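You operate a simulated robot arm through the tools that you are given. There is no shell and no other tool. Be economical: measure what you need, move in short steps, check, and stop when the job is done.

Carry out the task below with a simulated robot arm. There is one attempt and no reset: what you move stays moved.

JOB
Put the folded green cloth on the blue-legged table top away on the sample bench top. Open the door of the dry box, take the grey block and put it on the floor of the dry box, then shut the door. Open the upper drawer of the grey console, put the yellow level from the inside of the upper drawer of the grey console in the blue bin and shut the drawer again. Put the white hex cap on the low shelf of the blue bench. Open the lid of the green bin. Do these in any order. Set down upright: grey block.

The check looks at the end state, three seconds after you hand in, the way a careful person would. Anything else that was tipped, shoved, dropped, spilled or broken makes it a failure. Lids that push on must go on centred and level and be pressed home; caps that screw on are set level and turned clockwise until they are tight. Flat cloth is picked up by pressing the open fingertips on it (5 to 10 N) and closing them slowly along it; thin cloth reads only 2 to 8 mm in the jaws.

ROBOT AND FRAMES
A 7-joint arm with a two-finger parallel gripper on a trunk, on a base that drives. Base frame: it is fixed to the floor where the robot stands at the start and does not move with it; the origin is under the middle of the robot, x ahead of it, y to its left, z up. Readings come in m, rad, newtons and seconds.
Its first joint turns from -2.897 to 2.897 rad. Places, roughly: blue bin (20x24x8 cm) [0.9, 5.5, 0.8]; door of the dry box [0.6, 1, 1]; floor of the dry box (24x24 cm) [0.8, 1, 0.92]; folded green cloth (8x6x2 cm) [0.9, 0, 0.8]; grey block [0.75, 0.5, 0.75]; lid of the green bin [0.6, 2.7, 0.6]; low shelf of the blue bench [0.8, 5.9, 0.3]; sample bench top [0.8, 1.7, 0.9]; upper drawer of the grey console [-1.3, 4.6, 0.7]; white hex cap (5x5x3 cm) [0.8, 5.8, 0.8]; yellow level [-1.25, 4.5, 0.75]. Payload 3.43 kg.
The tool frame sits at the grasp point between the pads (the TCP): z along the fingers, y along the line on which they close. The tips reach 0.03 m beyond it. Largest opening 0.094 m; finger width 0.028, thickness 0.01; the body of the gripper, 0.05 by 0.096 m, starts 0.055 m behind the TCP.
Orientation is that of the tool frame in the base frame, as [roll, pitch, yaw] about the fixed x, y, z axes, in that order (R = Rz(yaw) Ry(pitch) Rx(roll)). With the fingers straight down and closing along the base's y, the tool's x points along the base's -x, its y along +y and its z along -z.

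CONTROLS
- The arm moves only by the tool servo_tool. Its argument "targets" is a list of rows, each a list of 7 numbers: the turn, a rotation vector about the tool's x, y, z in rad, then the shift along the tool's x, y, z in cm, then the opening, from 0 (shut) to 1 (fully open). In form: [[rx, ry, rz, x, y, z, gripper], ...]. A call has 1 to 12 rows; each row shifts and turns the commanded pose from where the row before left it, along the tool's axes as they then stand. A row lasts 0.2 s, in which the tool goes at most 0.05 m and 0.15 rad; a call with a longer step from one row to the next is refused whole, and so is a gripper value outside its range. Where a pose cannot be reached the arm comes as near as it can. A force on the tool above 40 N (or 10 N above the force at the start of the call, whichever is more), or a blocked arm, ends the call early, and 0.2 s more pass. Each finger travels about 0.045 m/s and halts on what it meets, pressing with about 23 N; the grip force reading is that of the motor and also rises with nothing between the fingers. The clock runs only during rows and for 0.2 s after the last one: add rows that do not move to give the fingers time. It gives the time, the measured TCP pose, the force on the tool (base axes), the opening and the grip force at its end, in the units of the frame above (readings bear some noise), with the torque about the TCP (base axes, N m) and any sound that the robot's microphone picked up.
- Cameras (640 x 400 px; columns grow to the right, rows downward): "scene" is now at [0.4374, 0.3005, 1.2526]; the picture's right is [0.98, -0.19, -0.00], its down [-0.11, -0.57, -0.81] and it looks along [0.15, 0.80, -0.58] (base axes); focal length 214 px, centre (320, 200). "wrist" rides on the gripper at [0.076, 0.014, -0.103] in the tool frame; the picture's right is [-0.18, 0.98, 0.00], its down [-0.75, -0.14, -0.64] and it looks along [-0.63, -0.12, 0.77] (tool axes); focal length 243 px, centre (320, 200). There is no depth. A picture from a camera that has moved, and an enlarged one, comes with that camera's place and axes in the base frame and with its lens.
- camera(camera): a new picture of that camera. The clock stands still meanwhile.
- move_column(by): slides the trunk up (or, below 0, down) by that many m; the arm and the scene camera ride with it, the base frame stays. It gives what a move gives, with no picture.
- steer(legs): drives the robot by 1 to 6 legs, each [ahead, left, turn to the left] in m, m and rad, along the robot's own axes; the way and the turn of a leg run together, so that a leg with both is an arc; at most 1.5 m and 3.142 rad a leg. The arm and the cameras ride along, it lands a little off, and it stops where it bumps. It gives what a move gives.
- head_to(pan, tilt): turns the head with the scene camera to pan (to the left, within 1.798 rad either way) and tilt (down, from -0.506 to 1.204), counted from straight ahead of the robot. It gives what a move gives.
- enlarge(camera, box): a new picture of the part [left, top, right, bottom] of that camera's present view, enlarged. The clock stands still meanwhile.
- sign_off(): hands the job in; it is judged then, once.

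Work in short steps. Places have to be worked out from the pictures, the camera data and where the tool is seen: move nearer, look again, correct. Check each grasp and each placing, and mend what went wrong. You have 196 turns and 162 pictures in all, those below and enlarged ones among them. Open the gripper and draw the arm clear of the work before you hand the job in, unless the task says otherwise; then end with one line.

The tools are called after ">>>" by a JSON object that holds its "fn" and its "kwargs". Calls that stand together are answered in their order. servo_tool: Moves the arm, as the interface text tells. Its arguments: {"type":"object","properties":{"targets":{"type":"array","items":{"type":"array","items":{"type":"number"}}}},"required":["targets"]} The other tools are called the same way: move_column (by) slides the trunk up or down; steer (legs) drives the base; head_to (pan, tilt) turns the head that bears the scene camera; camera (camera) takes a picture; enlarge (camera, box) takes an enlarged picture of a part of a camera's view; sign_off () hands the job in.

At the start:

```text
clock: 0.0
tcp_pos: [0.3554, 0.3551, 1.1798]
tool_rot: [-3.141, 0.001, -3.141]
force: [0.0, 0.1, 0.5]
wrist_torque: [-0.02, -0.02, 0.01]
finger_gap: 0.094
gripper_force: 0.0
trunk travel left (down, up): [-0.35, 0.14]
robot x, y, heading: [-0.0, -0.0038, -0.001]
head pan, tilt: [1.381, 0.62]
```

scene: 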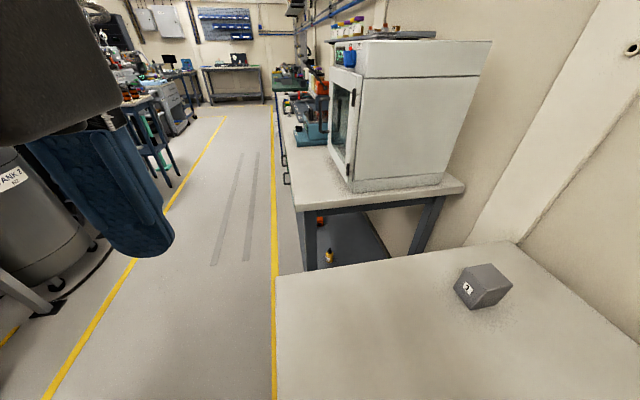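
wrist: 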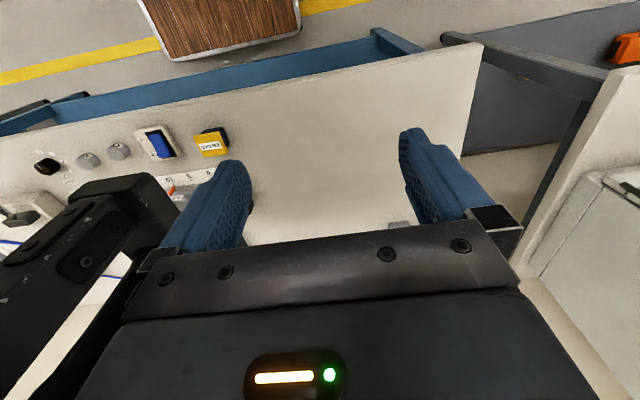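

The scene shows the dry box to the left and the grey block on the near table. I look at the table ahead first.

>>> {"fn": "head_to", "kwargs": {"pan": 0.0, "tilt": 0.7}}

>>> {"fn": "camera", "kwargs": {"camera": "scene"}}

>>> {"fn": "head_to", "kwargs": {"pan": 0.8, "tilt": 0.6}}

>>> {"fn": "camera", "kwargs": {"camera": "scene"}}

```text
clock: 1.5
tcp_pos: [0.3547, 0.3557, 1.181]
tool_rot: [-3.141, -0.001, -3.142]
force: [-0.7, 0.8, 0.3]
wrist_torque: [-0.02, 0.0, 0.02]
finger_gap: 0.0939
gripper_force: 0.0
trunk travel left (down, up): [-0.35, 0.14]
robot x, y, heading: [0.0011, 0.0025, -0.0]
head pan, tilt: [0.0, 0.7]
```

```text
159 pictures are left
camera scene: at [0.5058, 0.2144, 1.2457], right [0.0, -1.0, 0.0], down [-0.64, 0.0, -0.76], along [0.76, 0.0, -0.64], focal length 214 px, centre (320, 200)
```

scene: 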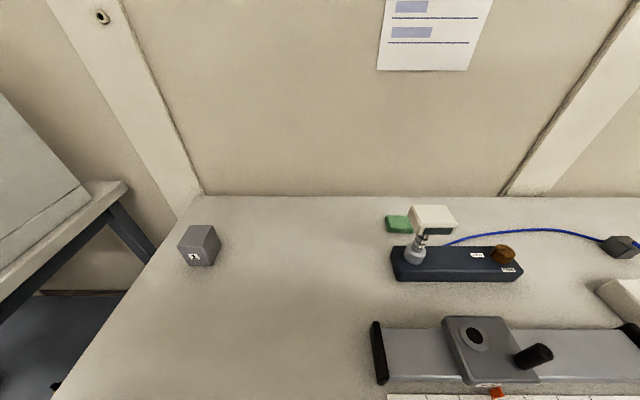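

```text
clock: 2.6
tcp_pos: [0.3547, 0.3557, 1.1799]
tool_rot: [3.14, 0.001, -3.141]
force: [0.2, 0.1, 0.2]
wrist_torque: [0.01, -0.02, 0.01]
finger_gap: 0.0941
gripper_force: 0.1
trunk travel left (down, up): [-0.35, 0.14]
robot x, y, heading: [-0.0011, 0.0, -0.001]
head pan, tilt: [0.799, 0.6]
```

```text
158 pictures are left
camera scene: at [0.4825, 0.2777, 1.2543], right [0.72, -0.7, 0.0], down [-0.39, -0.4, -0.82], along [0.58, 0.59, -0.57], focal length 214 px, centre (320, 200)
```

scene: 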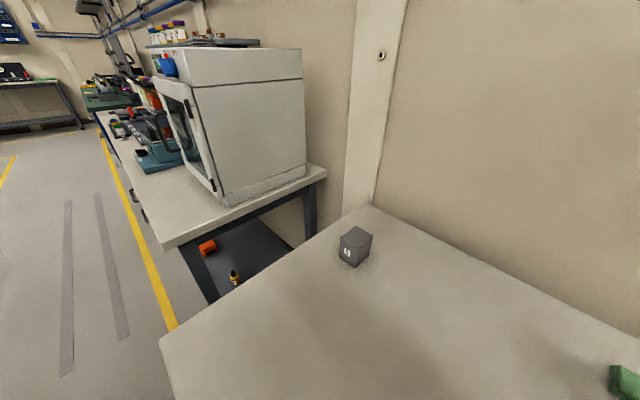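

Zoom in to cloth surroundings, straight-on.

>>> {"fn": "head_to", "kwargs": {"pan": -0.3, "tilt": 0.75}}

>>> {"fn": "enlarge", "kwargs": {"camera": "scene", "box": [200, 120, 440, 270]}}

>>> {"fn": "camera", "kwargs": {"camera": "scene"}}

```text
clock: 4.0
tcp_pos: [0.355, 0.3555, 1.1793]
tool_rot: [3.141, 0.001, -3.141]
force: [0.6, 0.3, 0.1]
wrist_torque: [-0.01, -0.03, -0.04]
finger_gap: 0.0937
gripper_force: 0.1
trunk travel left (down, up): [-0.35, 0.14]
robot x, y, heading: [0.0006, 0.0011, 0.002]
head pan, tilt: [-0.3, 0.75]
```

```text
2.67 times, centred on (320, 195) of scene
camera zoom: at [0.5, 0.1899, 1.2415], right [-0.29, -0.96, 0.0], down [-0.65, 0.2, -0.73], along [0.7, -0.22, -0.68], focal length 572 px, centre (320, 213)
```

zoom: 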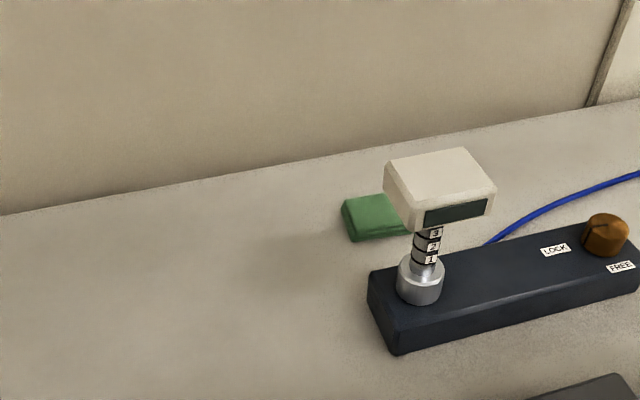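

```text
156 pictures are left
camera scene: at [0.5, 0.1899, 1.2415], right [-0.29, -0.96, 0.0], down [-0.65, 0.2, -0.73], along [0.7, -0.22, -0.68], focal length 214 px, centre (320, 200)
```

scene: 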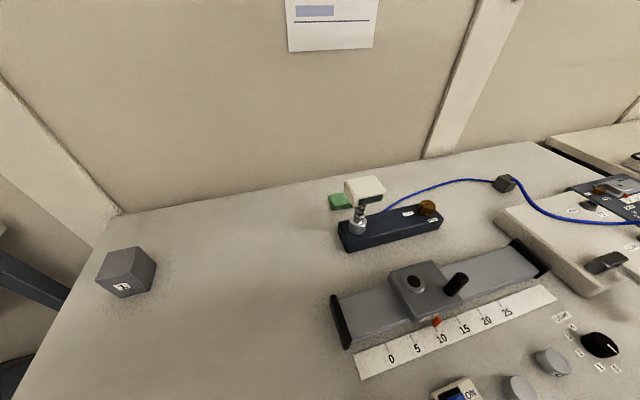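

The cloth lies behind the gauge. I bring the wrist camera over it for a view from above.

>>> {"fn": "servo_tool", "kwargs": {"targets": [[0, 0, 0, -3.5, -2.5, 0.6, 1], [0, 0, 0, -3.5, -2.5, 0.6, 1], [0, 0, 0, -3.5, -2.5, 0.6, 1], [0, 0, 0, -3.5, -2.5, 0.6, 1], [0, 0, 0, -3.5, -2.5, 0.6, 1], [0, 0, 0, -3.5, -2.5, 0.6, 1], [0, 0, 0, -3.5, -2.5, 0.6, 1], [0, 0, 0, -3.5, -2.5, 0.6, 1], [0, 0, 0, -3.5, -2.5, 0.6, 1], [0, 0, 0, -3.5, -2.5, 0.6, 1]]}}

>>> {"fn": "camera", "kwargs": {"camera": "wrist"}}

>>> {"fn": "camera", "kwargs": {"camera": "scene"}}

```text
clock: 4.6
tcp_pos: [0.4254, 0.3142, 1.1695]
tool_rot: [3.122, -0.01, 3.137]
force: [0.4, 9.1, 0.9]
wrist_torque: [-0.95, 0.07, 0.06]
finger_gap: 0.0939
gripper_force: 0.1
trunk travel left (down, up): [-0.35, 0.14]
robot x, y, heading: [0.0017, 0.0006, -0.004]
head pan, tilt: [-0.3, 0.75]
stopped in row 3: the force on the tool passed its limit at 155 N (the readings are from after the stop); the commanded pose is now the measured one
```

```text
155 pictures are left
camera wrist: at [0.3497, 0.3272, 1.2742], right [0.19, 0.98, 0.02], down [0.76, -0.16, 0.63], along [0.62, -0.11, -0.78], focal length 243 px, centre (320, 200)
```

wrist: 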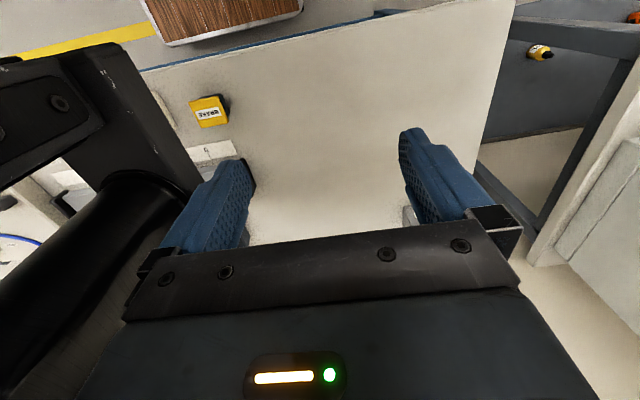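

```text
154 pictures are left
camera scene: at [0.4997, 0.19, 1.2416], right [-0.3, -0.95, 0.0], down [-0.65, 0.2, -0.73], along [0.7, -0.22, -0.68], focal length 214 px, centre (320, 200)
```

scene: 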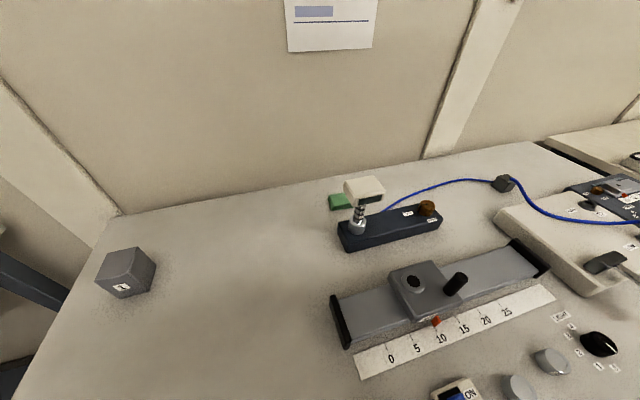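

The arm hit the head mast (axis about [0.42, 0.21]), so I back the arm off to the left and check the mast's shape with the wrist camera.

>>> {"fn": "servo_tool", "kwargs": {"targets": [[0, 0, 0, 2, 3, 0, 1], [0, 0, 0, 2, 3, 0, 1], [0, 0, 0, 1, 2, 0, 1], [0, 0, 0, 0, 0, 0, 1]]}}

>>> {"fn": "head_to", "kwargs": {"pan": 1.79, "tilt": 0.2}}

>>> {"fn": "camera", "kwargs": {"camera": "scene"}}

>>> {"fn": "camera", "kwargs": {"camera": "wrist"}}

```text
clock: 5.6
tcp_pos: [0.375, 0.3946, 1.1735]
tool_rot: [3.123, -0.01, 3.135]
force: [0.4, 0.7, 0.1]
wrist_torque: [0.01, -0.01, 0.0]
finger_gap: 0.0941
gripper_force: 0.0
trunk travel left (down, up): [-0.35, 0.14]
robot x, y, heading: [0.0006, -0.0009, 0.003]
head pan, tilt: [-0.3, 0.75]
```

```text
clock: 7.6
tcp_pos: [0.3753, 0.3954, 1.1734]
tool_rot: [3.122, -0.011, 3.135]
force: [-0.3, -0.6, 0.0]
wrist_torque: [-0.02, 0.0, -0.02]
finger_gap: 0.0936
gripper_force: 0.1
trunk travel left (down, up): [-0.35, 0.14]
robot x, y, heading: [-0.0002, -0.001, -0.004]
head pan, tilt: [1.791, 0.201]
```

```text
153 pictures are left
camera scene: at [0.4005, 0.3054, 1.2911], right [0.98, 0.22, 0.0], down [0.04, -0.19, -0.98], along [-0.21, 0.96, -0.2], focal length 214 px, centre (320, 200)
```

scene: 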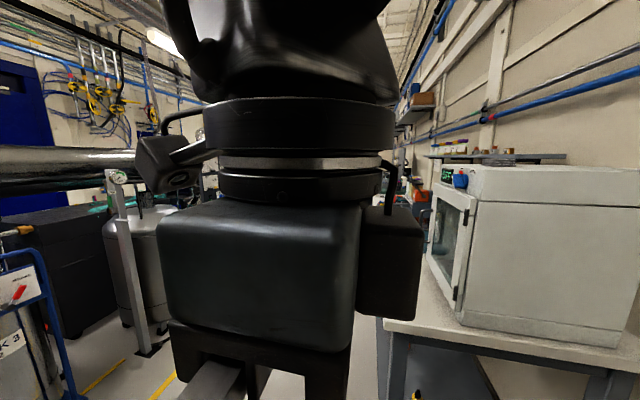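

```text
152 pictures are left
camera wrist: at [0.2993, 0.4066, 1.277], right [0.19, 0.98, 0.02], down [0.76, -0.16, 0.63], along [0.62, -0.11, -0.78], focal length 243 px, centre (320, 200)
```

wrist: 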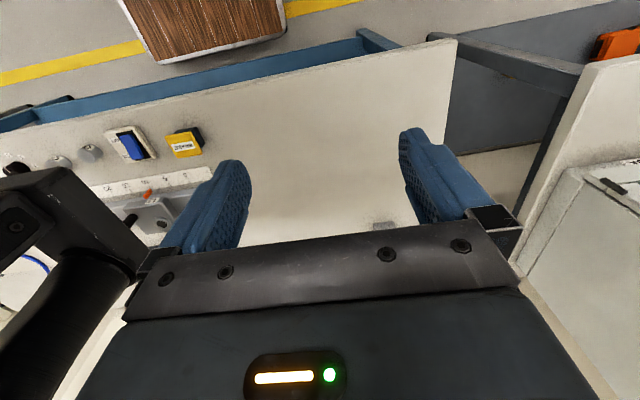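

The head boom sits ahead-left of the robot, so I'll turn the robot to face -y: then the benches lie at its left and the arm stays clear of the boom.

>>> {"fn": "steer", "kwargs": {"legs": [[0, 0, -1.57]]}}

>>> {"fn": "head_to", "kwargs": {"pan": 1.2, "tilt": 0.7}}

>>> {"fn": "camera", "kwargs": {"camera": "scene"}}

>>> {"fn": "camera", "kwargs": {"camera": "wrist"}}

```text
clock: 11.9
tcp_pos: [0.3875, -0.3801, 1.1727]
tool_rot: [3.122, -0.012, 1.55]
force: [0.7, 0.8, 1.2]
wrist_torque: [0.02, 0.0, -0.01]
finger_gap: 0.0941
gripper_force: 0.0
trunk travel left (down, up): [-0.35, 0.14]
robot x, y, heading: [0.003, 0.0025, -1.584]
head pan, tilt: [1.791, 0.201]
```

```text
clock: 12.9
tcp_pos: [0.3884, -0.3808, 1.1731]
tool_rot: [3.122, -0.011, 1.549]
force: [0.8, -0.4, -0.3]
wrist_torque: [0.01, -0.05, -0.03]
finger_gap: 0.0942
gripper_force: 0.1
trunk travel left (down, up): [-0.35, 0.14]
robot x, y, heading: [0.0035, -0.001, -1.586]
head pan, tilt: [1.201, 0.7]
```

```text
151 pictures are left
camera scene: at [0.2857, -0.4581, 1.2458], right [-0.38, -0.93, 0.0], down [-0.6, 0.24, -0.77], along [0.71, -0.29, -0.64], focal length 214 px, centre (320, 200)
```

scene: 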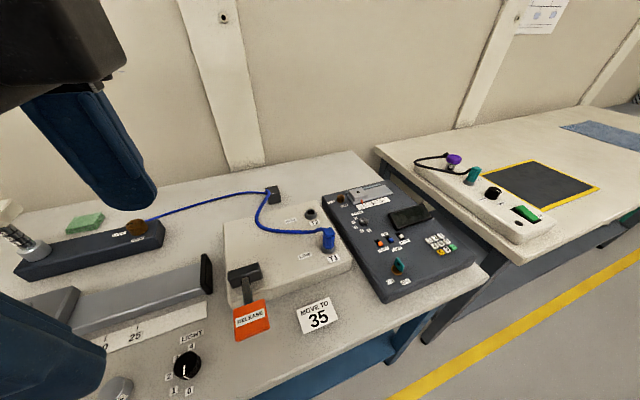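

```text
150 pictures are left
camera wrist: at [0.4021, -0.306, 1.277], right [0.98, -0.2, 0.02], down [-0.17, -0.76, 0.63], along [-0.12, -0.62, -0.78], focal length 243 px, centre (320, 200)
```

wrist: 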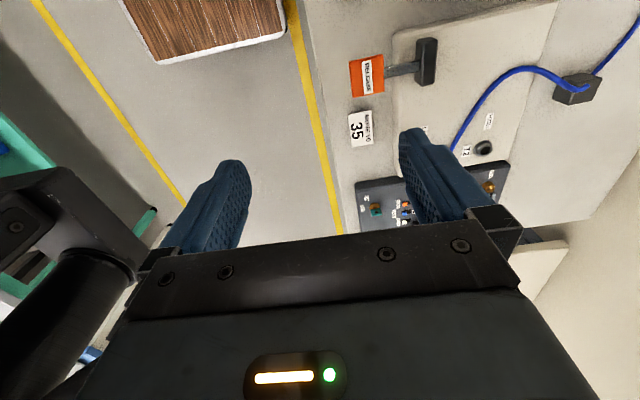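

The cloth is at about (0.91, -0.01, 0.82) by triangulation. I move the arm across away from the mast, then rotate it so that the wrist camera looks toward the wall over the cloth.

>>> {"fn": "servo_tool", "kwargs": {"targets": [[0, 0, 0, 4.2, 2, 0, 1], [0, 0, 0, 4.2, 2, 0, 1], [0, 0, 0, 4.2, 2, 0, 1], [0, 0, 0, 4.2, 2, 0, 1], [0, 0, 0, 4.2, 2, 0, 1], [0, 0, 0, 4.2, 2, 0, 1], [0, 0, 0, 4.2, 2, 0, 1], [0, 0, 0, 4.2, 2, 0, 1], [0, 0, 0, 4.2, 2, 0, 1], [0, 0, 0, 2, 2, 0, 1]]}}

>>> {"fn": "servo_tool", "kwargs": {"targets": [[0, 0, -0.145, 0, 0, 0, 1], [0, 0, -0.145, 0, 0, 0, 1], [0, 0, -0.145, 0, 0, 0, 1], [0, 0, -0.145, 0, 0, 0, 1], [0, 0, -0.145, 0, 0, 0, 1], [0, 0, -0.145, 0, 0, 0, 1], [0, 0, -0.145, 0, 0, 0, 1], [0, 0, -0.145, 0, 0, 0, 1], [0, 0, -0.145, 0, 0, 0, 1], [0, 0, -0.145, 0, 0, 0, 1], [0, 0, -0.145, 0, 0, 0, 1]]}}

>>> {"fn": "camera", "kwargs": {"camera": "wrist"}}

```text
clock: 14.4
tcp_pos: [0.5546, -0.2277, 1.1945]
tool_rot: [3.093, -0.003, 1.329]
force: [-0.5, 1.1, -0.4]
wrist_torque: [-0.03, 0.01, -0.01]
finger_gap: 0.0939
gripper_force: 0.0
trunk travel left (down, up): [-0.35, 0.14]
robot x, y, heading: [0.0036, 0.0012, -1.583]
head pan, tilt: [1.201, 0.7]
stopped in row 7: the arm was blocked; the commanded pose is now the measured one
```

```text
clock: 17.0
tcp_pos: [0.5582, -0.2408, 1.2322]
tool_rot: [-3.107, 0.133, 2.911]
force: [0.4, 0.0, -1.0]
wrist_torque: [0.01, -0.02, 0.03]
finger_gap: 0.094
gripper_force: 0.0
trunk travel left (down, up): [-0.35, 0.14]
robot x, y, heading: [-0.0028, 0.0009, -1.584]
head pan, tilt: [1.201, 0.7]
stopped in row 11: the arm was blocked; the commanded pose is now the measured one
```

```text
149 pictures are left
camera wrist: at [0.477, -0.2035, 1.3233], right [0.41, 0.91, -0.01], down [0.62, -0.27, 0.74], along [0.67, -0.31, -0.67], focal length 243 px, centre (320, 200)
```

wrist: 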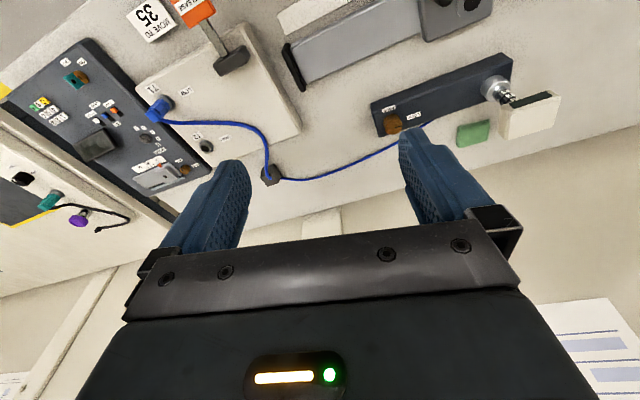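

The arm reports blocked; I look at it with the head to see why.

>>> {"fn": "head_to", "kwargs": {"pan": 1.79, "tilt": 0.1}}

>>> {"fn": "camera", "kwargs": {"camera": "scene"}}

```text
clock: 18.0
tcp_pos: [0.5593, -0.2377, 1.2339]
tool_rot: [-3.106, 0.133, 2.916]
force: [0.0, 0.1, -0.5]
wrist_torque: [0.0, 0.01, -0.01]
finger_gap: 0.0938
gripper_force: 0.1
trunk travel left (down, up): [-0.35, 0.14]
robot x, y, heading: [0.0016, -0.002, -1.587]
head pan, tilt: [1.791, 0.099]
```

```text
148 pictures are left
camera scene: at [0.2741, -0.4154, 1.2205], right [0.16, -0.99, 0.0], down [-0.84, -0.14, -0.52], along [0.51, 0.08, -0.86], focal length 214 px, centre (320, 200)
```

scene: 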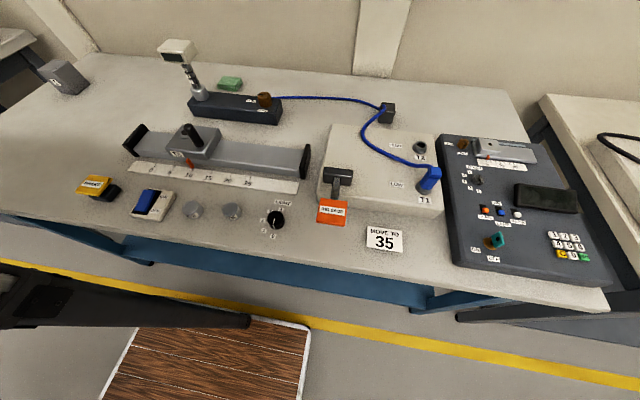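

The head's real tilt does not match its reading, so the arm is leaning on the head. I swing the head away from the arm and look again.

>>> {"fn": "head_to", "kwargs": {"pan": 0.6, "tilt": 0.6}}

>>> {"fn": "camera", "kwargs": {"camera": "scene"}}

```text
clock: 19.4
tcp_pos: [0.5597, -0.2436, 1.2292]
tool_rot: [-3.107, 0.131, 2.909]
force: [-0.7, 0.5, -0.2]
wrist_torque: [0.03, -0.02, 0.05]
finger_gap: 0.094
gripper_force: 0.0
trunk travel left (down, up): [-0.35, 0.14]
robot x, y, heading: [0.0022, -0.0018, -1.589]
head pan, tilt: [0.6, 0.6]
```

```text
147 pictures are left
camera scene: at [0.2723, -0.4194, 1.2182], right [0.1, -0.99, 0.0], down [-0.87, -0.09, -0.49], along [0.49, 0.05, -0.87], focal length 214 px, centre (320, 200)
```

scene: 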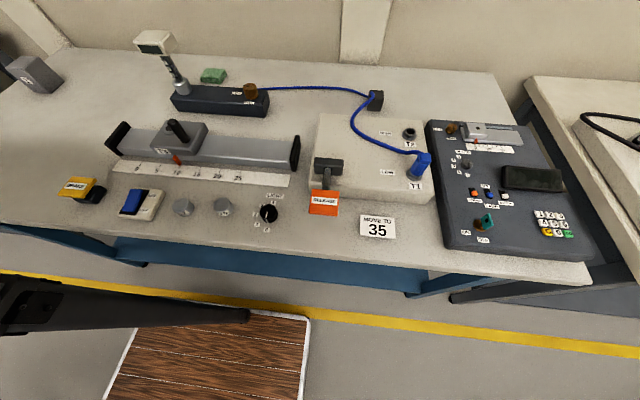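

The head is jammed against the arm. I reverse the last turn in steps to free it.

>>> {"fn": "servo_tool", "kwargs": {"targets": [[0, 0, 0.145, 0, 0, 0, 1], [0, 0, 0.145, 0, 0, 0, 1], [0, 0, 0.145, 0, 0, 0, 1], [0, 0, 0.145, 0, 0, 0, 1], [0, 0, 0.145, 0, 0, 0, 1], [0, 0, 0.145, 0, 0, 0, 1], [0, 0, 0.145, 0, 0, 0, 1], [0, 0, 0.145, 0, 0, 0, 1], [0, 0, 0.145, 0, 0, 0, 1], [0, 0, 0.145, 0, 0, 0, 1]]}}

>>> {"fn": "camera", "kwargs": {"camera": "scene"}}

>>> {"fn": "camera", "kwargs": {"camera": "wrist"}}

```text
clock: 21.6
tcp_pos: [0.5575, -0.2355, 1.2292]
tool_rot: [3.017, 0.05, 1.46]
force: [-0.4, -0.5, 0.3]
wrist_torque: [0.0, 0.02, -0.02]
finger_gap: 0.0939
gripper_force: 0.1
trunk travel left (down, up): [-0.35, 0.14]
robot x, y, heading: [0.0037, 0.0007, -1.584]
head pan, tilt: [0.6, 0.6]
```

```text
146 pictures are left
camera scene: at [0.2499, -0.4928, 1.2351], right [-0.84, -0.54, 0.0], down [-0.4, 0.62, -0.68], along [0.37, -0.57, -0.74], focal length 214 px, centre (320, 200)
```

scene: 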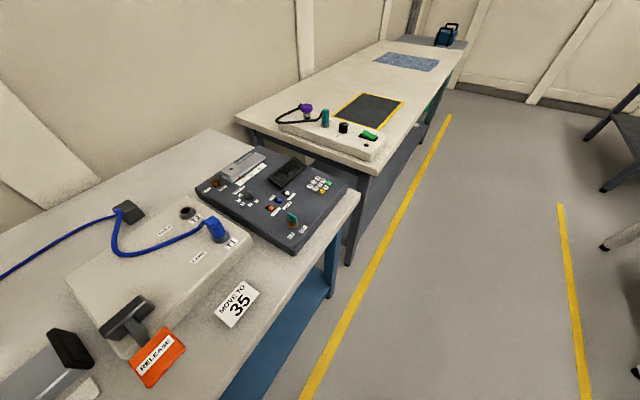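

```text
145 pictures are left
camera wrist: at [0.5692, -0.1558, 1.3291], right [0.95, -0.28, 0.13], down [-0.3, -0.69, 0.66], along [-0.1, -0.66, -0.74], focal length 243 px, centre (320, 200)
```

wrist: 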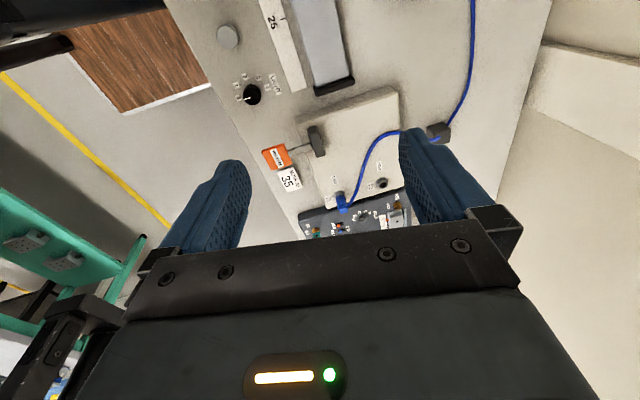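

The head recovered once the turn was undone. I turn the wrist the other way to view the robot's own boom with the wrist camera.

>>> {"fn": "servo_tool", "kwargs": {"targets": [[0, 0, 0.145, 0, 0, 0, 1], [0, 0, 0.145, 0, 0, 0, 1], [0, 0, 0.145, 0, 0, 0, 1], [0, 0, 0.145, 0, 0, 0, 1], [0, 0, 0.145, 0, 0, 0, 1], [0, 0, 0.145, 0, 0, 0, 1], [0, 0, 0.145, 0, 0, 0, 1], [0, 0, 0.145, 0, 0, 0, 1]]}}

>>> {"fn": "camera", "kwargs": {"camera": "wrist"}}

```text
clock: 23.4
tcp_pos: [0.5591, -0.2376, 1.2273]
tool_rot: [3.052, -0.089, 0.304]
force: [0.1, 0.2, 0.2]
wrist_torque: [0.0, -0.01, 0.02]
finger_gap: 0.0939
gripper_force: 0.1
trunk travel left (down, up): [-0.35, 0.14]
robot x, y, heading: [0.0012, -0.0008, -1.587]
head pan, tilt: [0.6, 0.6]
```

```text
144 pictures are left
camera wrist: at [0.6247, -0.2231, 1.3372], right [0.11, -0.99, 0.07], down [-0.83, -0.05, 0.56], along [-0.55, -0.12, -0.83], focal length 243 px, centre (320, 200)
```

wrist: 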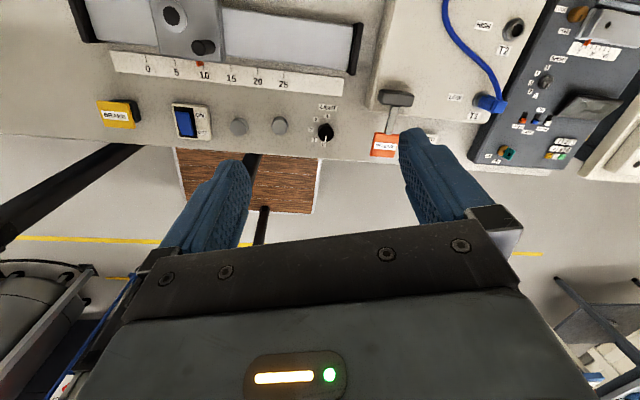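

I turn the wrist back and lower the tool, then check the head is still free.

>>> {"fn": "servo_tool", "kwargs": {"targets": [[0, 0, -0.145, 0, 0, 1.2, 1], [0, 0, -0.145, 0, 0, 1.2, 1], [0, 0, -0.145, 0, 0, 1.2, 1], [0, 0, -0.145, 0, 0, 1.2, 1], [0, 0, -0.145, 0, 0, 1.2, 1], [0, 0, -0.145, 0, 0, 1.2, 1], [0, 0, -0.145, 0, 0, 1.2, 1], [0, 0, -0.145, 0, 0, 1.2, 1], [0, 0, -0.1, 0, 0, 1.2, 1]]}}

>>> {"fn": "head_to", "kwargs": {"pan": 1.4, "tilt": 0.6}}

>>> {"fn": "camera", "kwargs": {"camera": "scene"}}

```text
clock: 25.6
tcp_pos: [0.5792, -0.2488, 1.1705]
tool_rot: [2.934, 0.126, 1.559]
force: [0.0, -0.2, -0.1]
wrist_torque: [0.0, 0.0, -0.02]
finger_gap: 0.0943
gripper_force: 0.0
trunk travel left (down, up): [-0.35, 0.14]
robot x, y, heading: [-0.0007, 0.0012, -1.588]
head pan, tilt: [0.6, 0.6]
stopped in row 9: the arm was blocked; the commanded pose is now the measured one
```

```text
clock: 26.8
tcp_pos: [0.5794, -0.2473, 1.1703]
tool_rot: [2.934, 0.128, 1.559]
force: [-0.5, 0.0, 0.0]
wrist_torque: [-0.03, 0.0, -0.04]
finger_gap: 0.0939
gripper_force: 0.0
trunk travel left (down, up): [-0.35, 0.14]
robot x, y, heading: [0.0008, -0.0036, -1.589]
head pan, tilt: [1.4, 0.6]
```

```text
143 pictures are left
camera scene: at [0.2713, -0.4423, 1.2188], right [-0.24, -0.97, 0.0], down [-0.84, 0.21, -0.5], along [0.48, -0.12, -0.87], focal length 214 px, centre (320, 200)
```

scene: 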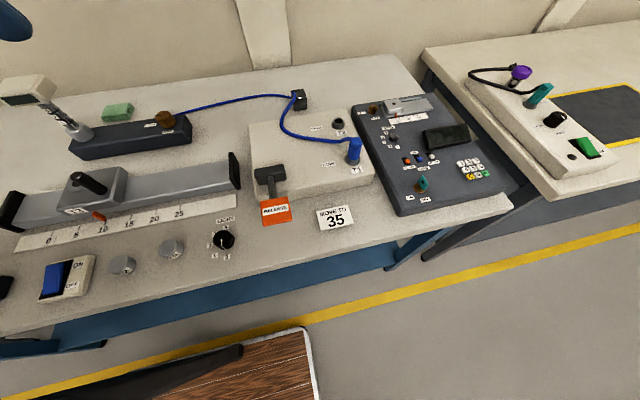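

The arm still rests on the head. I raise and level the tool, then point the head up at the arm to see the link layout.

>>> {"fn": "servo_tool", "kwargs": {"targets": [[0, 0, 0, 0, 0, -4, 1], [0.1, 0.06, 0, 0, 0, -4, 1], [0.1, 0.06, 0, 0, 0, -3, 1], [0, 0, 0, 0, 0, 0, 1]]}}

>>> {"fn": "head_to", "kwargs": {"pan": 1.79, "tilt": -0.45}}

>>> {"fn": "camera", "kwargs": {"camera": "scene"}}

```text
clock: 27.8
tcp_pos: [0.5642, -0.2521, 1.2711]
tool_rot: [-3.135, 0.004, 1.546]
force: [-0.8, 0.5, 1.2]
wrist_torque: [-0.06, 0.01, 0.02]
finger_gap: 0.094
gripper_force: 0.1
trunk travel left (down, up): [-0.35, 0.14]
robot x, y, heading: [0.0025, -0.0011, -1.588]
head pan, tilt: [1.4, 0.6]
```

```text
clock: 29.1
tcp_pos: [0.5643, -0.251, 1.2748]
tool_rot: [-3.14, 0.003, 1.545]
force: [-0.5, 0.2, 0.0]
wrist_torque: [0.01, 0.0, -0.01]
finger_gap: 0.0939
gripper_force: 0.0
trunk travel left (down, up): [-0.35, 0.14]
robot x, y, heading: [-0.0007, 0.0016, -1.588]
head pan, tilt: [1.791, -0.45]
```

```text
142 pictures are left
camera scene: at [0.2925, -0.411, 1.2502], right [0.17, -0.98, 0.0], down [-0.59, -0.11, -0.8], along [0.79, 0.14, -0.6], focal length 214 px, centre (320, 200)
```

scene: 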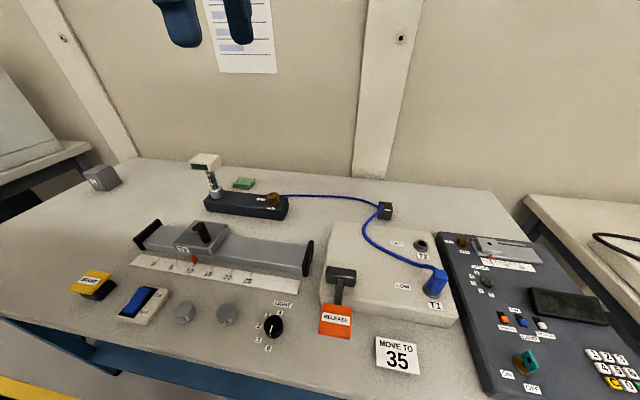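

Something of the arm lies above the head. I extend the arm outward to straighten the elbow and see whether that frees the head.

>>> {"fn": "servo_tool", "kwargs": {"targets": [[0, 0, 0, 1, 3, 0, 1], [0, 0, 0, 1, 3, 0, 1], [0, 0, 0, 1, 3, 0.5, 1], [0, 0, 0, 1, 3, 0.5, 1], [0, 0, 0, 1, 3, 0.5, 1], [0, 0, 0, 1, 3, 0.5, 1], [0, 0, 0, 1, 3, 0.5, 1]]}}

>>> {"fn": "camera", "kwargs": {"camera": "scene"}}

```text
clock: 29.7
tcp_pos: [0.6194, -0.3321, 1.3026]
tool_rot: [3.093, 0.014, 1.385]
force: [0.4, 0.5, -0.1]
wrist_torque: [-0.05, 0.03, 0.01]
finger_gap: 0.0939
gripper_force: 0.0
trunk travel left (down, up): [-0.35, 0.14]
robot x, y, heading: [-0.0018, 0.0025, -1.585]
head pan, tilt: [1.791, -0.45]
stopped in row 3: the arm was blocked; the commanded pose is now the measured one
```

```text
141 pictures are left
camera scene: at [0.2932, -0.406, 1.2557], right [0.22, -0.97, 0.0], down [-0.54, -0.12, -0.83], along [0.81, 0.18, -0.55], focal length 214 px, centre (320, 200)
```

scene: 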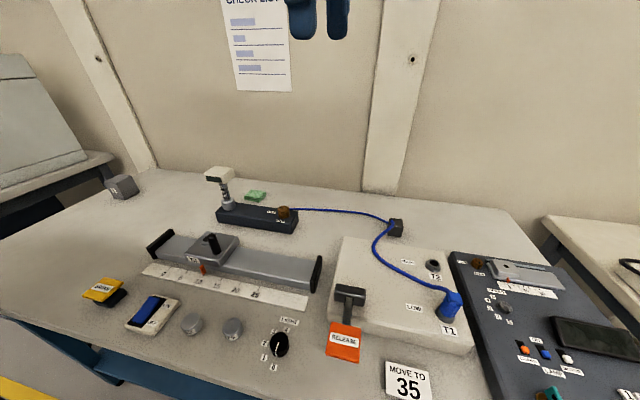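

Motion to the left is being blocked by the mast. I return the arm to near its starting stance and inspect the arm with the head from there.

>>> {"fn": "servo_tool", "kwargs": {"targets": [[0, 0, 0, -0.5, -3.7, 0.5, 1], [0, 0, 0, -0.5, -3.7, 0.5, 1], [0, 0, 0, -0.5, -3.7, 0.5, 1], [0.03, 0.0, -0.1, -0.5, -3.7, 0.5, 1], [0.02, 0.01, -0.06, -0.5, -3.7, 0.5, 1], [0, 0, 0, -0.5, -3.7, 0.5, 1], [0, 0, 0, 0, 0, 0, 1]]}}

>>> {"fn": "camera", "kwargs": {"camera": "scene"}}

```text
clock: 31.3
tcp_pos: [0.3972, -0.3333, 1.2627]
tool_rot: [-3.13, 0.001, 1.545]
force: [-0.2, 0.4, -0.4]
wrist_torque: [-0.01, 0.01, 0.0]
finger_gap: 0.0939
gripper_force: 0.2
trunk travel left (down, up): [-0.35, 0.14]
robot x, y, heading: [-0.004, 0.0029, -1.585]
head pan, tilt: [1.791, -0.45]
```

```text
140 pictures are left
camera scene: at [0.2756, -0.4121, 1.3462], right [0.2, -0.98, 0.0], down [0.43, 0.09, -0.9], along [0.88, 0.18, 0.44], focal length 214 px, centre (320, 200)
```

scene: 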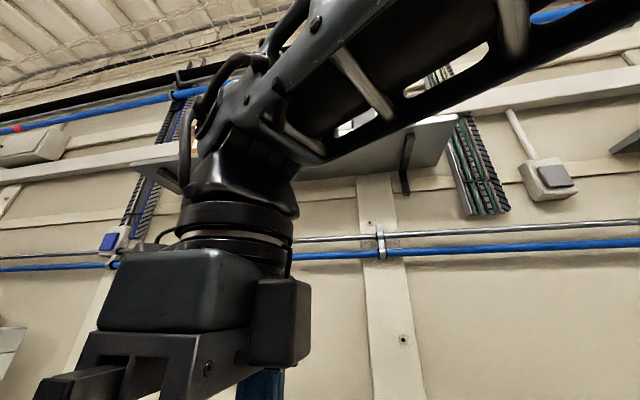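

Now the head is free and shows the layout: the elbow lies over the front of the mast, so the arm naturally works in front and to the right. I take the TCP forward past the head, then across to the robot's right.

>>> {"fn": "servo_tool", "kwargs": {"targets": [[0, 0, 0, 0, 1, 0, 1], [0, 0, 0, -4, 0, 0, 1], [0, 0, 0, -4, 0, 0, 1], [0, 0, 0, -4, 0, 0, 1], [0, 0, 0, -4, 0, 0, 1], [0, 0, 0, -4, 0, 0, 1], [0, 0, 0, -4, 0, 0, 1], [0, 0, 0, -4, 0, 0, 1], [0, 0, 0, -4, 0, 0, 1], [0, 0, 0, -3, 0, 0, 1]]}}

>>> {"fn": "camera", "kwargs": {"camera": "scene"}}

```text
clock: 33.5
tcp_pos: [0.4012, -0.6823, 1.2636]
tool_rot: [-3.128, 0.001, 1.545]
force: [-0.2, 1.0, 0.7]
wrist_torque: [-0.03, 0.03, -0.03]
finger_gap: 0.094
gripper_force: 0.1
trunk travel left (down, up): [-0.35, 0.14]
robot x, y, heading: [0.0005, 0.0009, -1.59]
head pan, tilt: [1.791, -0.45]
```

```text
139 pictures are left
camera scene: at [0.2756, -0.4119, 1.3463], right [0.2, -0.98, 0.0], down [0.43, 0.09, -0.9], along [0.88, 0.18, 0.44], focal length 214 px, centre (320, 200)
```

scene: 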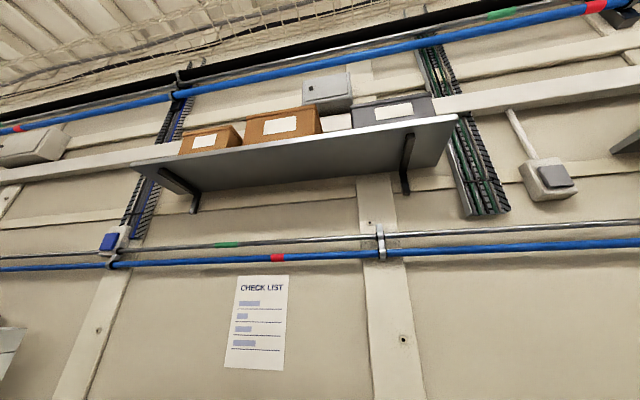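

Clear of the head. Now across to the right in front of the mast.

>>> {"fn": "servo_tool", "kwargs": {"targets": [[0, 0, 0, 0, -4, 0, 1], [0, 0, 0, 0, -4, 0, 1], [0, 0, 0, 0, -4, 0, 1], [0, 0, 0, 0, -4, 0, 1], [0, 0, 0, 0, -4, 0, 1], [0, 0, 0, 0, -4, 0, 1], [0, 0, 0, 0, -4, 0, 1], [0, 0, 0, 0, -4, 0, 1], [0, 0, 0, 0, -4, 0, 1], [0, 0, 0, 0, -4, 0, 1], [0, 0, 0, 0, -4, 0, 1], [0, 0, 0, 0, -4, 0, 1]]}}

>>> {"fn": "servo_tool", "kwargs": {"targets": [[0, 0, 0, 0, -3, 0, 1], [0, 0, 0, 2, -4, 0, 1], [0, 0, 0, 2, -4, 0, 1], [0, 0, 0, 3, -4, 0, 1], [0, 0, 0, 3, -4, 0, 1], [0, 0, 0, 3, -4, 0, 1], [0, 0, 0, 3, -4, 0, 1], [0, 0, 0, 3, -4, 0, 1]]}}

>>> {"fn": "head_to", "kwargs": {"pan": -0.7, "tilt": 0.3}}

>>> {"fn": "camera", "kwargs": {"camera": "scene"}}

```text
clock: 36.1
tcp_pos: [-0.0808, -0.669, 1.2687]
tool_rot: [-3.13, 0.002, 1.546]
force: [-0.5, 0.1, -0.5]
wrist_torque: [0.03, 0.0, 0.02]
finger_gap: 0.094
gripper_force: 0.1
trunk travel left (down, up): [-0.35, 0.14]
robot x, y, heading: [0.0019, 0.002, -1.588]
head pan, tilt: [1.791, -0.45]
```

```text
clock: 37.9
tcp_pos: [-0.3785, -0.4742, 1.2711]
tool_rot: [-3.127, 0.002, 1.543]
force: [-0.3, -0.3, -0.7]
wrist_torque: [0.03, 0.05, 0.01]
finger_gap: 0.0942
gripper_force: 0.0
out of reach, approached as far as the arm can: row 8
trunk travel left (down, up): [-0.35, 0.14]
robot x, y, heading: [-0.0019, 0.0003, -1.582]
head pan, tilt: [1.791, -0.45]
```

```text
clock: 40.1
tcp_pos: [-0.3781, -0.4745, 1.2709]
tool_rot: [-3.13, 0.003, 1.541]
force: [0.7, -0.8, -0.3]
wrist_torque: [0.01, 0.01, 0.02]
finger_gap: 0.094
gripper_force: 0.1
trunk travel left (down, up): [-0.35, 0.14]
robot x, y, heading: [-0.0002, 0.0003, -1.583]
head pan, tilt: [-0.7, 0.3]
```

```text
138 pictures are left
camera scene: at [0.1455, -0.4967, 1.2819], right [-0.75, 0.66, 0.0], down [0.19, 0.22, -0.96], along [-0.63, -0.72, -0.3], focal length 214 px, centre (320, 200)
```

scene: 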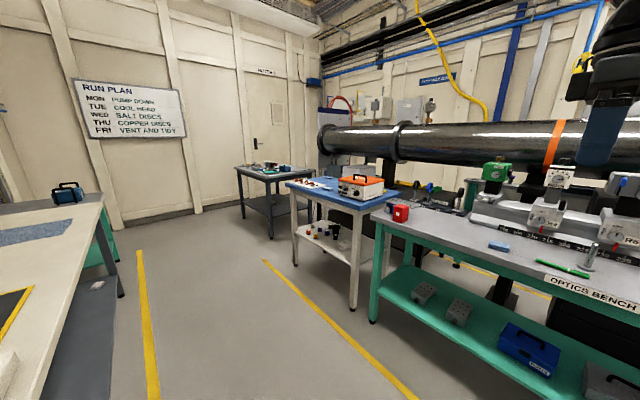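

Arm is now at the robot's front right. I turn the robot left to heading about +0.8 so the table lies at its front right.

>>> {"fn": "steer", "kwargs": {"legs": [[0, 0, 2.38]]}}

>>> {"fn": "head_to", "kwargs": {"pan": -1.0, "tilt": 0.5}}

>>> {"fn": "camera", "kwargs": {"camera": "scene"}}

>>> {"fn": "camera", "kwargs": {"camera": "wrist"}}

```text
clock: 46.1
tcp_pos: [0.6028, 0.0786, 1.2693]
tool_rot: [-3.129, 0.003, -2.371]
force: [-0.2, -0.9, 0.7]
wrist_torque: [-0.03, 0.0, 0.01]
finger_gap: 0.0939
gripper_force: 0.0
trunk travel left (down, up): [-0.35, 0.14]
robot x, y, heading: [0.0019, 0.0013, 0.787]
head pan, tilt: [-0.7, 0.3]
```

```text
clock: 47.0
tcp_pos: [0.6016, 0.0776, 1.2695]
tool_rot: [-3.128, 0.003, -2.37]
force: [1.1, 0.4, -0.3]
wrist_torque: [-0.03, 0.01, -0.02]
finger_gap: 0.0939
gripper_force: 0.2
trunk travel left (down, up): [-0.35, 0.14]
robot x, y, heading: [-0.0018, -0.003, 0.783]
head pan, tilt: [-1.0, 0.499]
```

```text
137 pictures are left
camera scene: at [0.2343, 0.4303, 1.2635], right [-0.21, -0.98, 0.0], down [-0.47, 0.1, -0.88], along [0.86, -0.19, -0.48], focal length 214 px, centre (320, 200)
```

scene: 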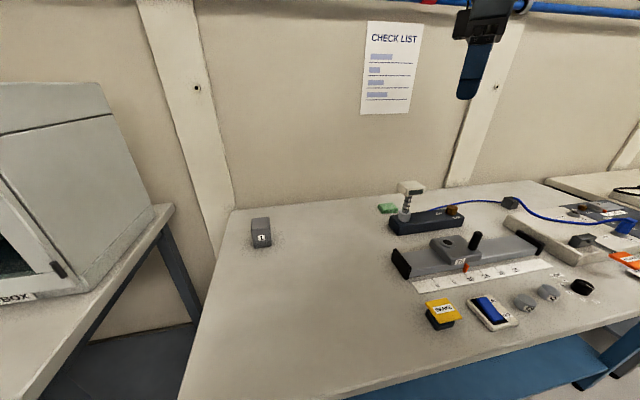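

```text
136 pictures are left
camera wrist: at [0.5364, 0.0357, 1.3724], right [-0.55, 0.83, -0.01], down [0.63, 0.43, 0.65], along [0.54, 0.35, -0.76], focal length 243 px, centre (320, 200)
```

wrist: 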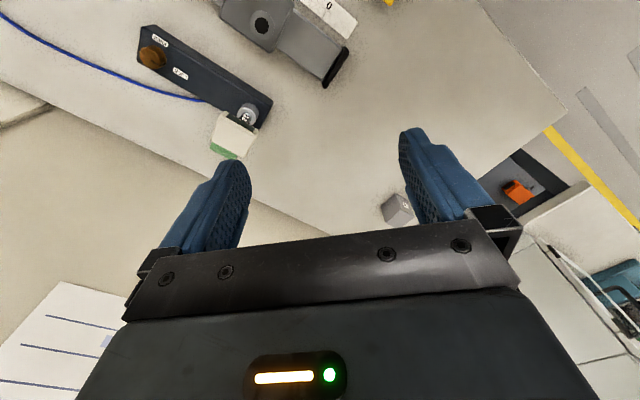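

Good view. I move toward a spot short of the cloth at about (0.90, -0.10, 1.15), turning so the fingers close along x.

>>> {"fn": "servo_tool", "kwargs": {"targets": [[0, 0, 0, -1, -3.75, 1, 1], [0, 0, 0, -1, -3.75, 1, 1], [0, 0, 0, -1, -3.75, 1, 1], [0, 0, 0, -1, -3.75, 1, 1], [0, 0, 0, -1, -3.75, 1, 1], [0, 0, 0, -1, -3.75, 1, 1], [0, 0, 0, -1, -3.75, 1, 1], [0, 0, 0, -1, -3.75, 1, 1], [0, 0, 0, -1, -3.75, 1, 1]]}}

>>> {"fn": "servo_tool", "kwargs": {"targets": [[0, 0, -0.133, 0, 0, 0, 1], [0, 0, -0.133, 0, 0, 0, 1], [0, 0, -0.133, 0, 0, 0, 1], [0, 0, -0.133, 0, 0, 0, 1], [0, 0, -0.133, 0, 0, 0, 1], [0, 0, -0.133, 0, 0, 0, 1]]}}

>>> {"fn": "camera", "kwargs": {"camera": "wrist"}}

>>> {"fn": "camera", "kwargs": {"camera": "scene"}}

```text
clock: 49.0
tcp_pos: [0.6673, 0.1041, 1.2125]
tool_rot: [-3.127, 0.004, -2.376]
force: [-0.6, -0.3, -1.1]
wrist_torque: [0.01, 0.01, -0.02]
finger_gap: 0.0938
gripper_force: 0.0
out of reach, approached as far as the arm can: row 1, 2, 3, 4, 5, 6, 7, 8, 9
trunk travel left (down, up): [-0.35, 0.14]
robot x, y, heading: [0.0007, -0.0004, 0.789]
head pan, tilt: [-1.0, 0.499]
```

```text
clock: 50.4
tcp_pos: [0.521, 0.273, 1.2006]
tool_rot: [-3.129, -0.007, -1.575]
force: [-0.5, -0.2, -0.3]
wrist_torque: [0.01, 0.05, 0.0]
finger_gap: 0.0938
gripper_force: 0.1
out of reach, approached as far as the arm can: row 1, 2, 3, 4, 5, 6
trunk travel left (down, up): [-0.35, 0.14]
robot x, y, heading: [-0.0004, -0.0023, 0.783]
head pan, tilt: [-1.0, 0.499]
```

```text
135 pictures are left
camera wrist: at [0.5063, 0.1984, 1.3047], right [-0.98, 0.19, -0.01], down [0.14, 0.76, 0.64], along [0.13, 0.62, -0.77], focal length 243 px, centre (320, 200)
```

wrist: 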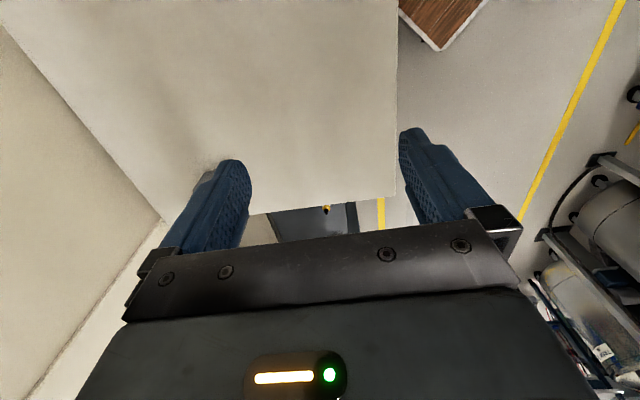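

```text
134 pictures are left
camera scene: at [0.2345, 0.4299, 1.2635], right [-0.21, -0.98, 0.0], down [-0.47, 0.1, -0.88], along [0.86, -0.19, -0.48], focal length 214 px, centre (320, 200)
```

scene: 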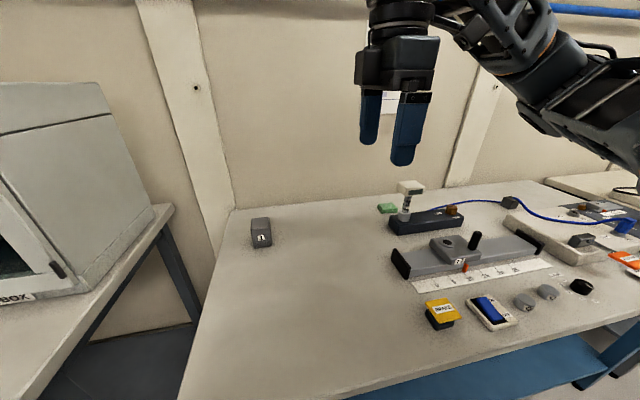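

The wrist is near its yaw limit this way round; the other way (yaw +π/2) is well within range. I rotate the tool back by about π.

>>> {"fn": "servo_tool", "kwargs": {"targets": [[0, 0, 0.145, 0, 0, 0, 1], [0, 0, 0.145, 0, 0, 0, 1], [0, 0, 0.145, 0, 0, 0, 1], [0, 0, 0.145, 0, 0, 0, 1], [0, 0, 0.145, 0, 0, 0, 1], [0, 0, 0.145, 0, 0, 0, 1], [0, 0, 0.145, 0, 0, 0, 1], [0, 0, 0.145, 0, 0, 0, 1], [0, 0, 0.145, 0, 0, 0, 1], [0, 0, 0.145, 0, 0, 0, 1], [0, 0, 0.145, 0, 0, 0, 1]]}}

>>> {"fn": "servo_tool", "kwargs": {"targets": [[0, 0, 0.14, 0, 0, 0, 1], [0, 0, 0.14, 0, 0, 0, 1], [0, 0, 0.14, 0, 0, 0, 1], [0, 0, 0.14, 0, 0, 0, 1], [0, 0, 0.14, 0, 0, 0, 1], [0, 0, 0.14, 0, 0, 0, 1], [0, 0, 0.14, 0, 0, 0, 1], [0, 0, 0.14, 0, 0, 0, 1], [0, 0, 0.14, 0, 0, 0, 1], [0, 0, 0.14, 0, 0, 0, 1], [0, 0, 0.14, 0, 0, 0, 1]]}}

>>> {"fn": "camera", "kwargs": {"camera": "wrist"}}

>>> {"fn": "camera", "kwargs": {"camera": "scene"}}

```text
clock: 52.8
tcp_pos: [0.5224, 0.2748, 1.202]
tool_rot: [-3.135, 0.011, 3.114]
force: [-0.9, -0.4, -1.0]
wrist_torque: [0.04, -0.01, -0.02]
finger_gap: 0.0941
gripper_force: 0.0
trunk travel left (down, up): [-0.35, 0.14]
robot x, y, heading: [-0.0009, -0.0034, 0.788]
head pan, tilt: [-1.0, 0.499]
```

```text
clock: 55.1
tcp_pos: [0.5219, 0.2757, 1.2001]
tool_rot: [3.13, 0.007, 1.574]
force: [0.1, 0.2, 0.6]
wrist_torque: [-0.01, 0.0, 0.02]
finger_gap: 0.0941
gripper_force: 0.1
trunk travel left (down, up): [-0.35, 0.14]
robot x, y, heading: [-0.0002, 0.0005, 0.782]
head pan, tilt: [-1.0, 0.499]
```

```text
133 pictures are left
camera wrist: at [0.5349, 0.3517, 1.303], right [0.98, -0.18, 0.01], down [-0.15, -0.75, 0.65], along [-0.11, -0.64, -0.76], focal length 243 px, centre (320, 200)
```

wrist: 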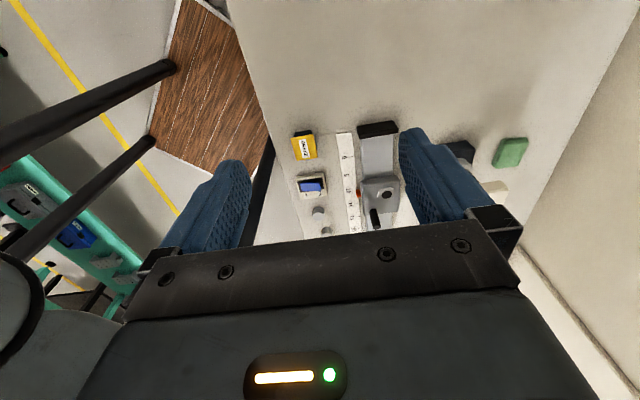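

```text
132 pictures are left
camera scene: at [0.2343, 0.4303, 1.2634], right [-0.21, -0.98, 0.0], down [-0.47, 0.1, -0.88], along [0.86, -0.19, -0.48], focal length 214 px, centre (320, 200)
```

scene: 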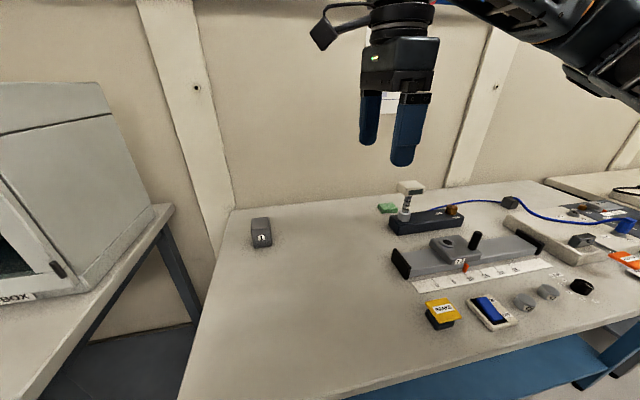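

Tool now at yaw +π/2. The cloth is at about (0.912, 0.0). I move above it to z≈1.07.

>>> {"fn": "servo_tool", "kwargs": {"targets": [[0, 0, 0, -2.5, 3.5, 1.2, 1], [0, 0, 0, -2.5, 3.5, 1.2, 1], [0, 0, 0, -2.5, 3.5, 1.2, 1], [0, 0, 0, -2.5, 3.5, 1.2, 1], [0, 0, 0, -2.5, 3.5, 1.2, 1], [0, 0, 0, -2.5, 3.5, 1.2, 1], [0, 0, 0, -2.5, 3.5, 1.2, 1], [0, 0, 0, -2.5, 3.5, 1.2, 1], [0, 0, 0, -2.5, 3.5, 1.2, 1], [0, 0, 0, -2.5, 3.5, 1.2, 1], [0, 0, 0, -2.5, 3.5, 1.2, 1]]}}

>>> {"fn": "camera", "kwargs": {"camera": "wrist"}}

>>> {"fn": "camera", "kwargs": {"camera": "scene"}}

```text
clock: 57.5
tcp_pos: [0.9087, 0.0005, 1.074]
tool_rot: [3.13, 0.006, 1.58]
force: [-0.9, -0.2, 0.1]
wrist_torque: [0.04, -0.03, 0.02]
finger_gap: 0.0939
gripper_force: 0.0
trunk travel left (down, up): [-0.35, 0.14]
robot x, y, heading: [-0.0008, 0.0002, 0.779]
head pan, tilt: [-1.0, 0.499]
```

```text
131 pictures are left
camera wrist: at [0.9213, 0.0768, 1.1769], right [0.98, -0.18, 0.01], down [-0.14, -0.75, 0.65], along [-0.1, -0.64, -0.76], focal length 243 px, centre (320, 200)
```

wrist: 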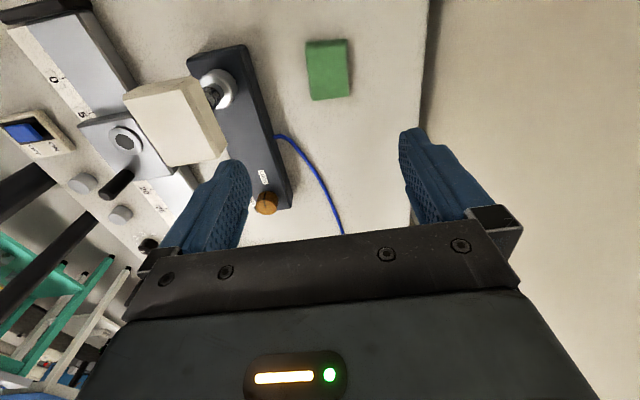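

```text
130 pictures are left
camera scene: at [0.234, 0.4301, 1.2636], right [-0.21, -0.98, 0.0], down [-0.47, 0.1, -0.88], along [0.86, -0.19, -0.48], focal length 214 px, centre (320, 200)
```

scene: 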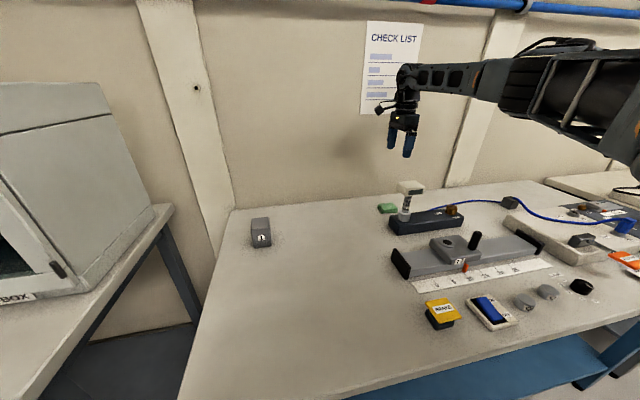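

Cloth centre is about (0.924, -0.002), 6 cm along x. I shift 1.5 cm in x and descend to z≈0.90.

>>> {"fn": "servo_tool", "kwargs": {"targets": [[0, 0, 0, -0.2, 1.5, 0, 1], [0, 0, 0, 0, 0, 3, 1], [0, 0, 0, 0, 0, 3, 1], [0, 0, 0, 0, 0, 3, 1], [0, 0, 0, 0, 0, 3, 1], [0, 0, 0, 0, 0, 3, 1], [0, 0, 0, 0, 0, 2, 1], [0, 0, 0, 0, 0, 0, 1]]}}

>>> {"fn": "camera", "kwargs": {"camera": "wrist"}}

>>> {"fn": "enlarge", "kwargs": {"camera": "scene", "box": [320, 100, 480, 250]}}

```text
clock: 59.4
tcp_pos: [0.9268, -0.0018, 0.9064]
tool_rot: [3.131, 0.008, 1.576]
force: [-0.1, -0.4, -0.4]
wrist_torque: [0.0, 0.01, 0.01]
finger_gap: 0.0938
gripper_force: 0.0
trunk travel left (down, up): [-0.35, 0.14]
robot x, y, heading: [-0.0014, -0.002, 0.786]
head pan, tilt: [-1.0, 0.499]
```

```text
129 pictures are left
camera wrist: at [0.9388, 0.0751, 1.0081], right [0.98, -0.18, 0.01], down [-0.14, -0.75, 0.65], along [-0.11, -0.64, -0.76], focal length 243 px, centre (320, 200)
```

wrist: 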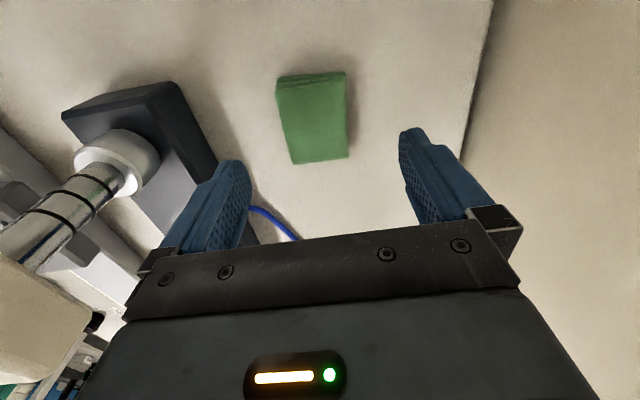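

```text
2.67 times, centred on (400, 175) of scene
camera zoom: at [0.2343, 0.4302, 1.2634], right [-0.21, -0.98, 0.0], down [-0.47, 0.1, -0.88], along [0.86, -0.19, -0.48], focal length 572 px, centre (107, 267)
```

zoom: 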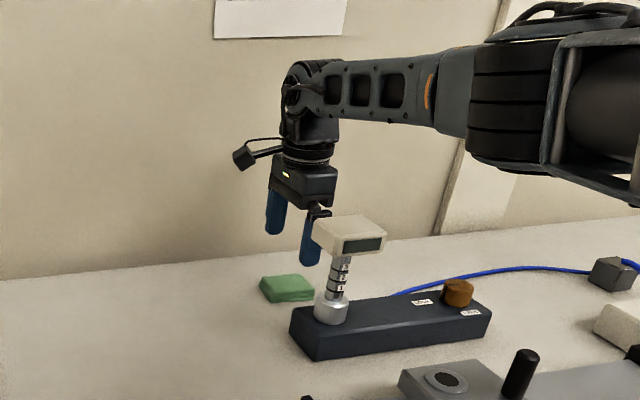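

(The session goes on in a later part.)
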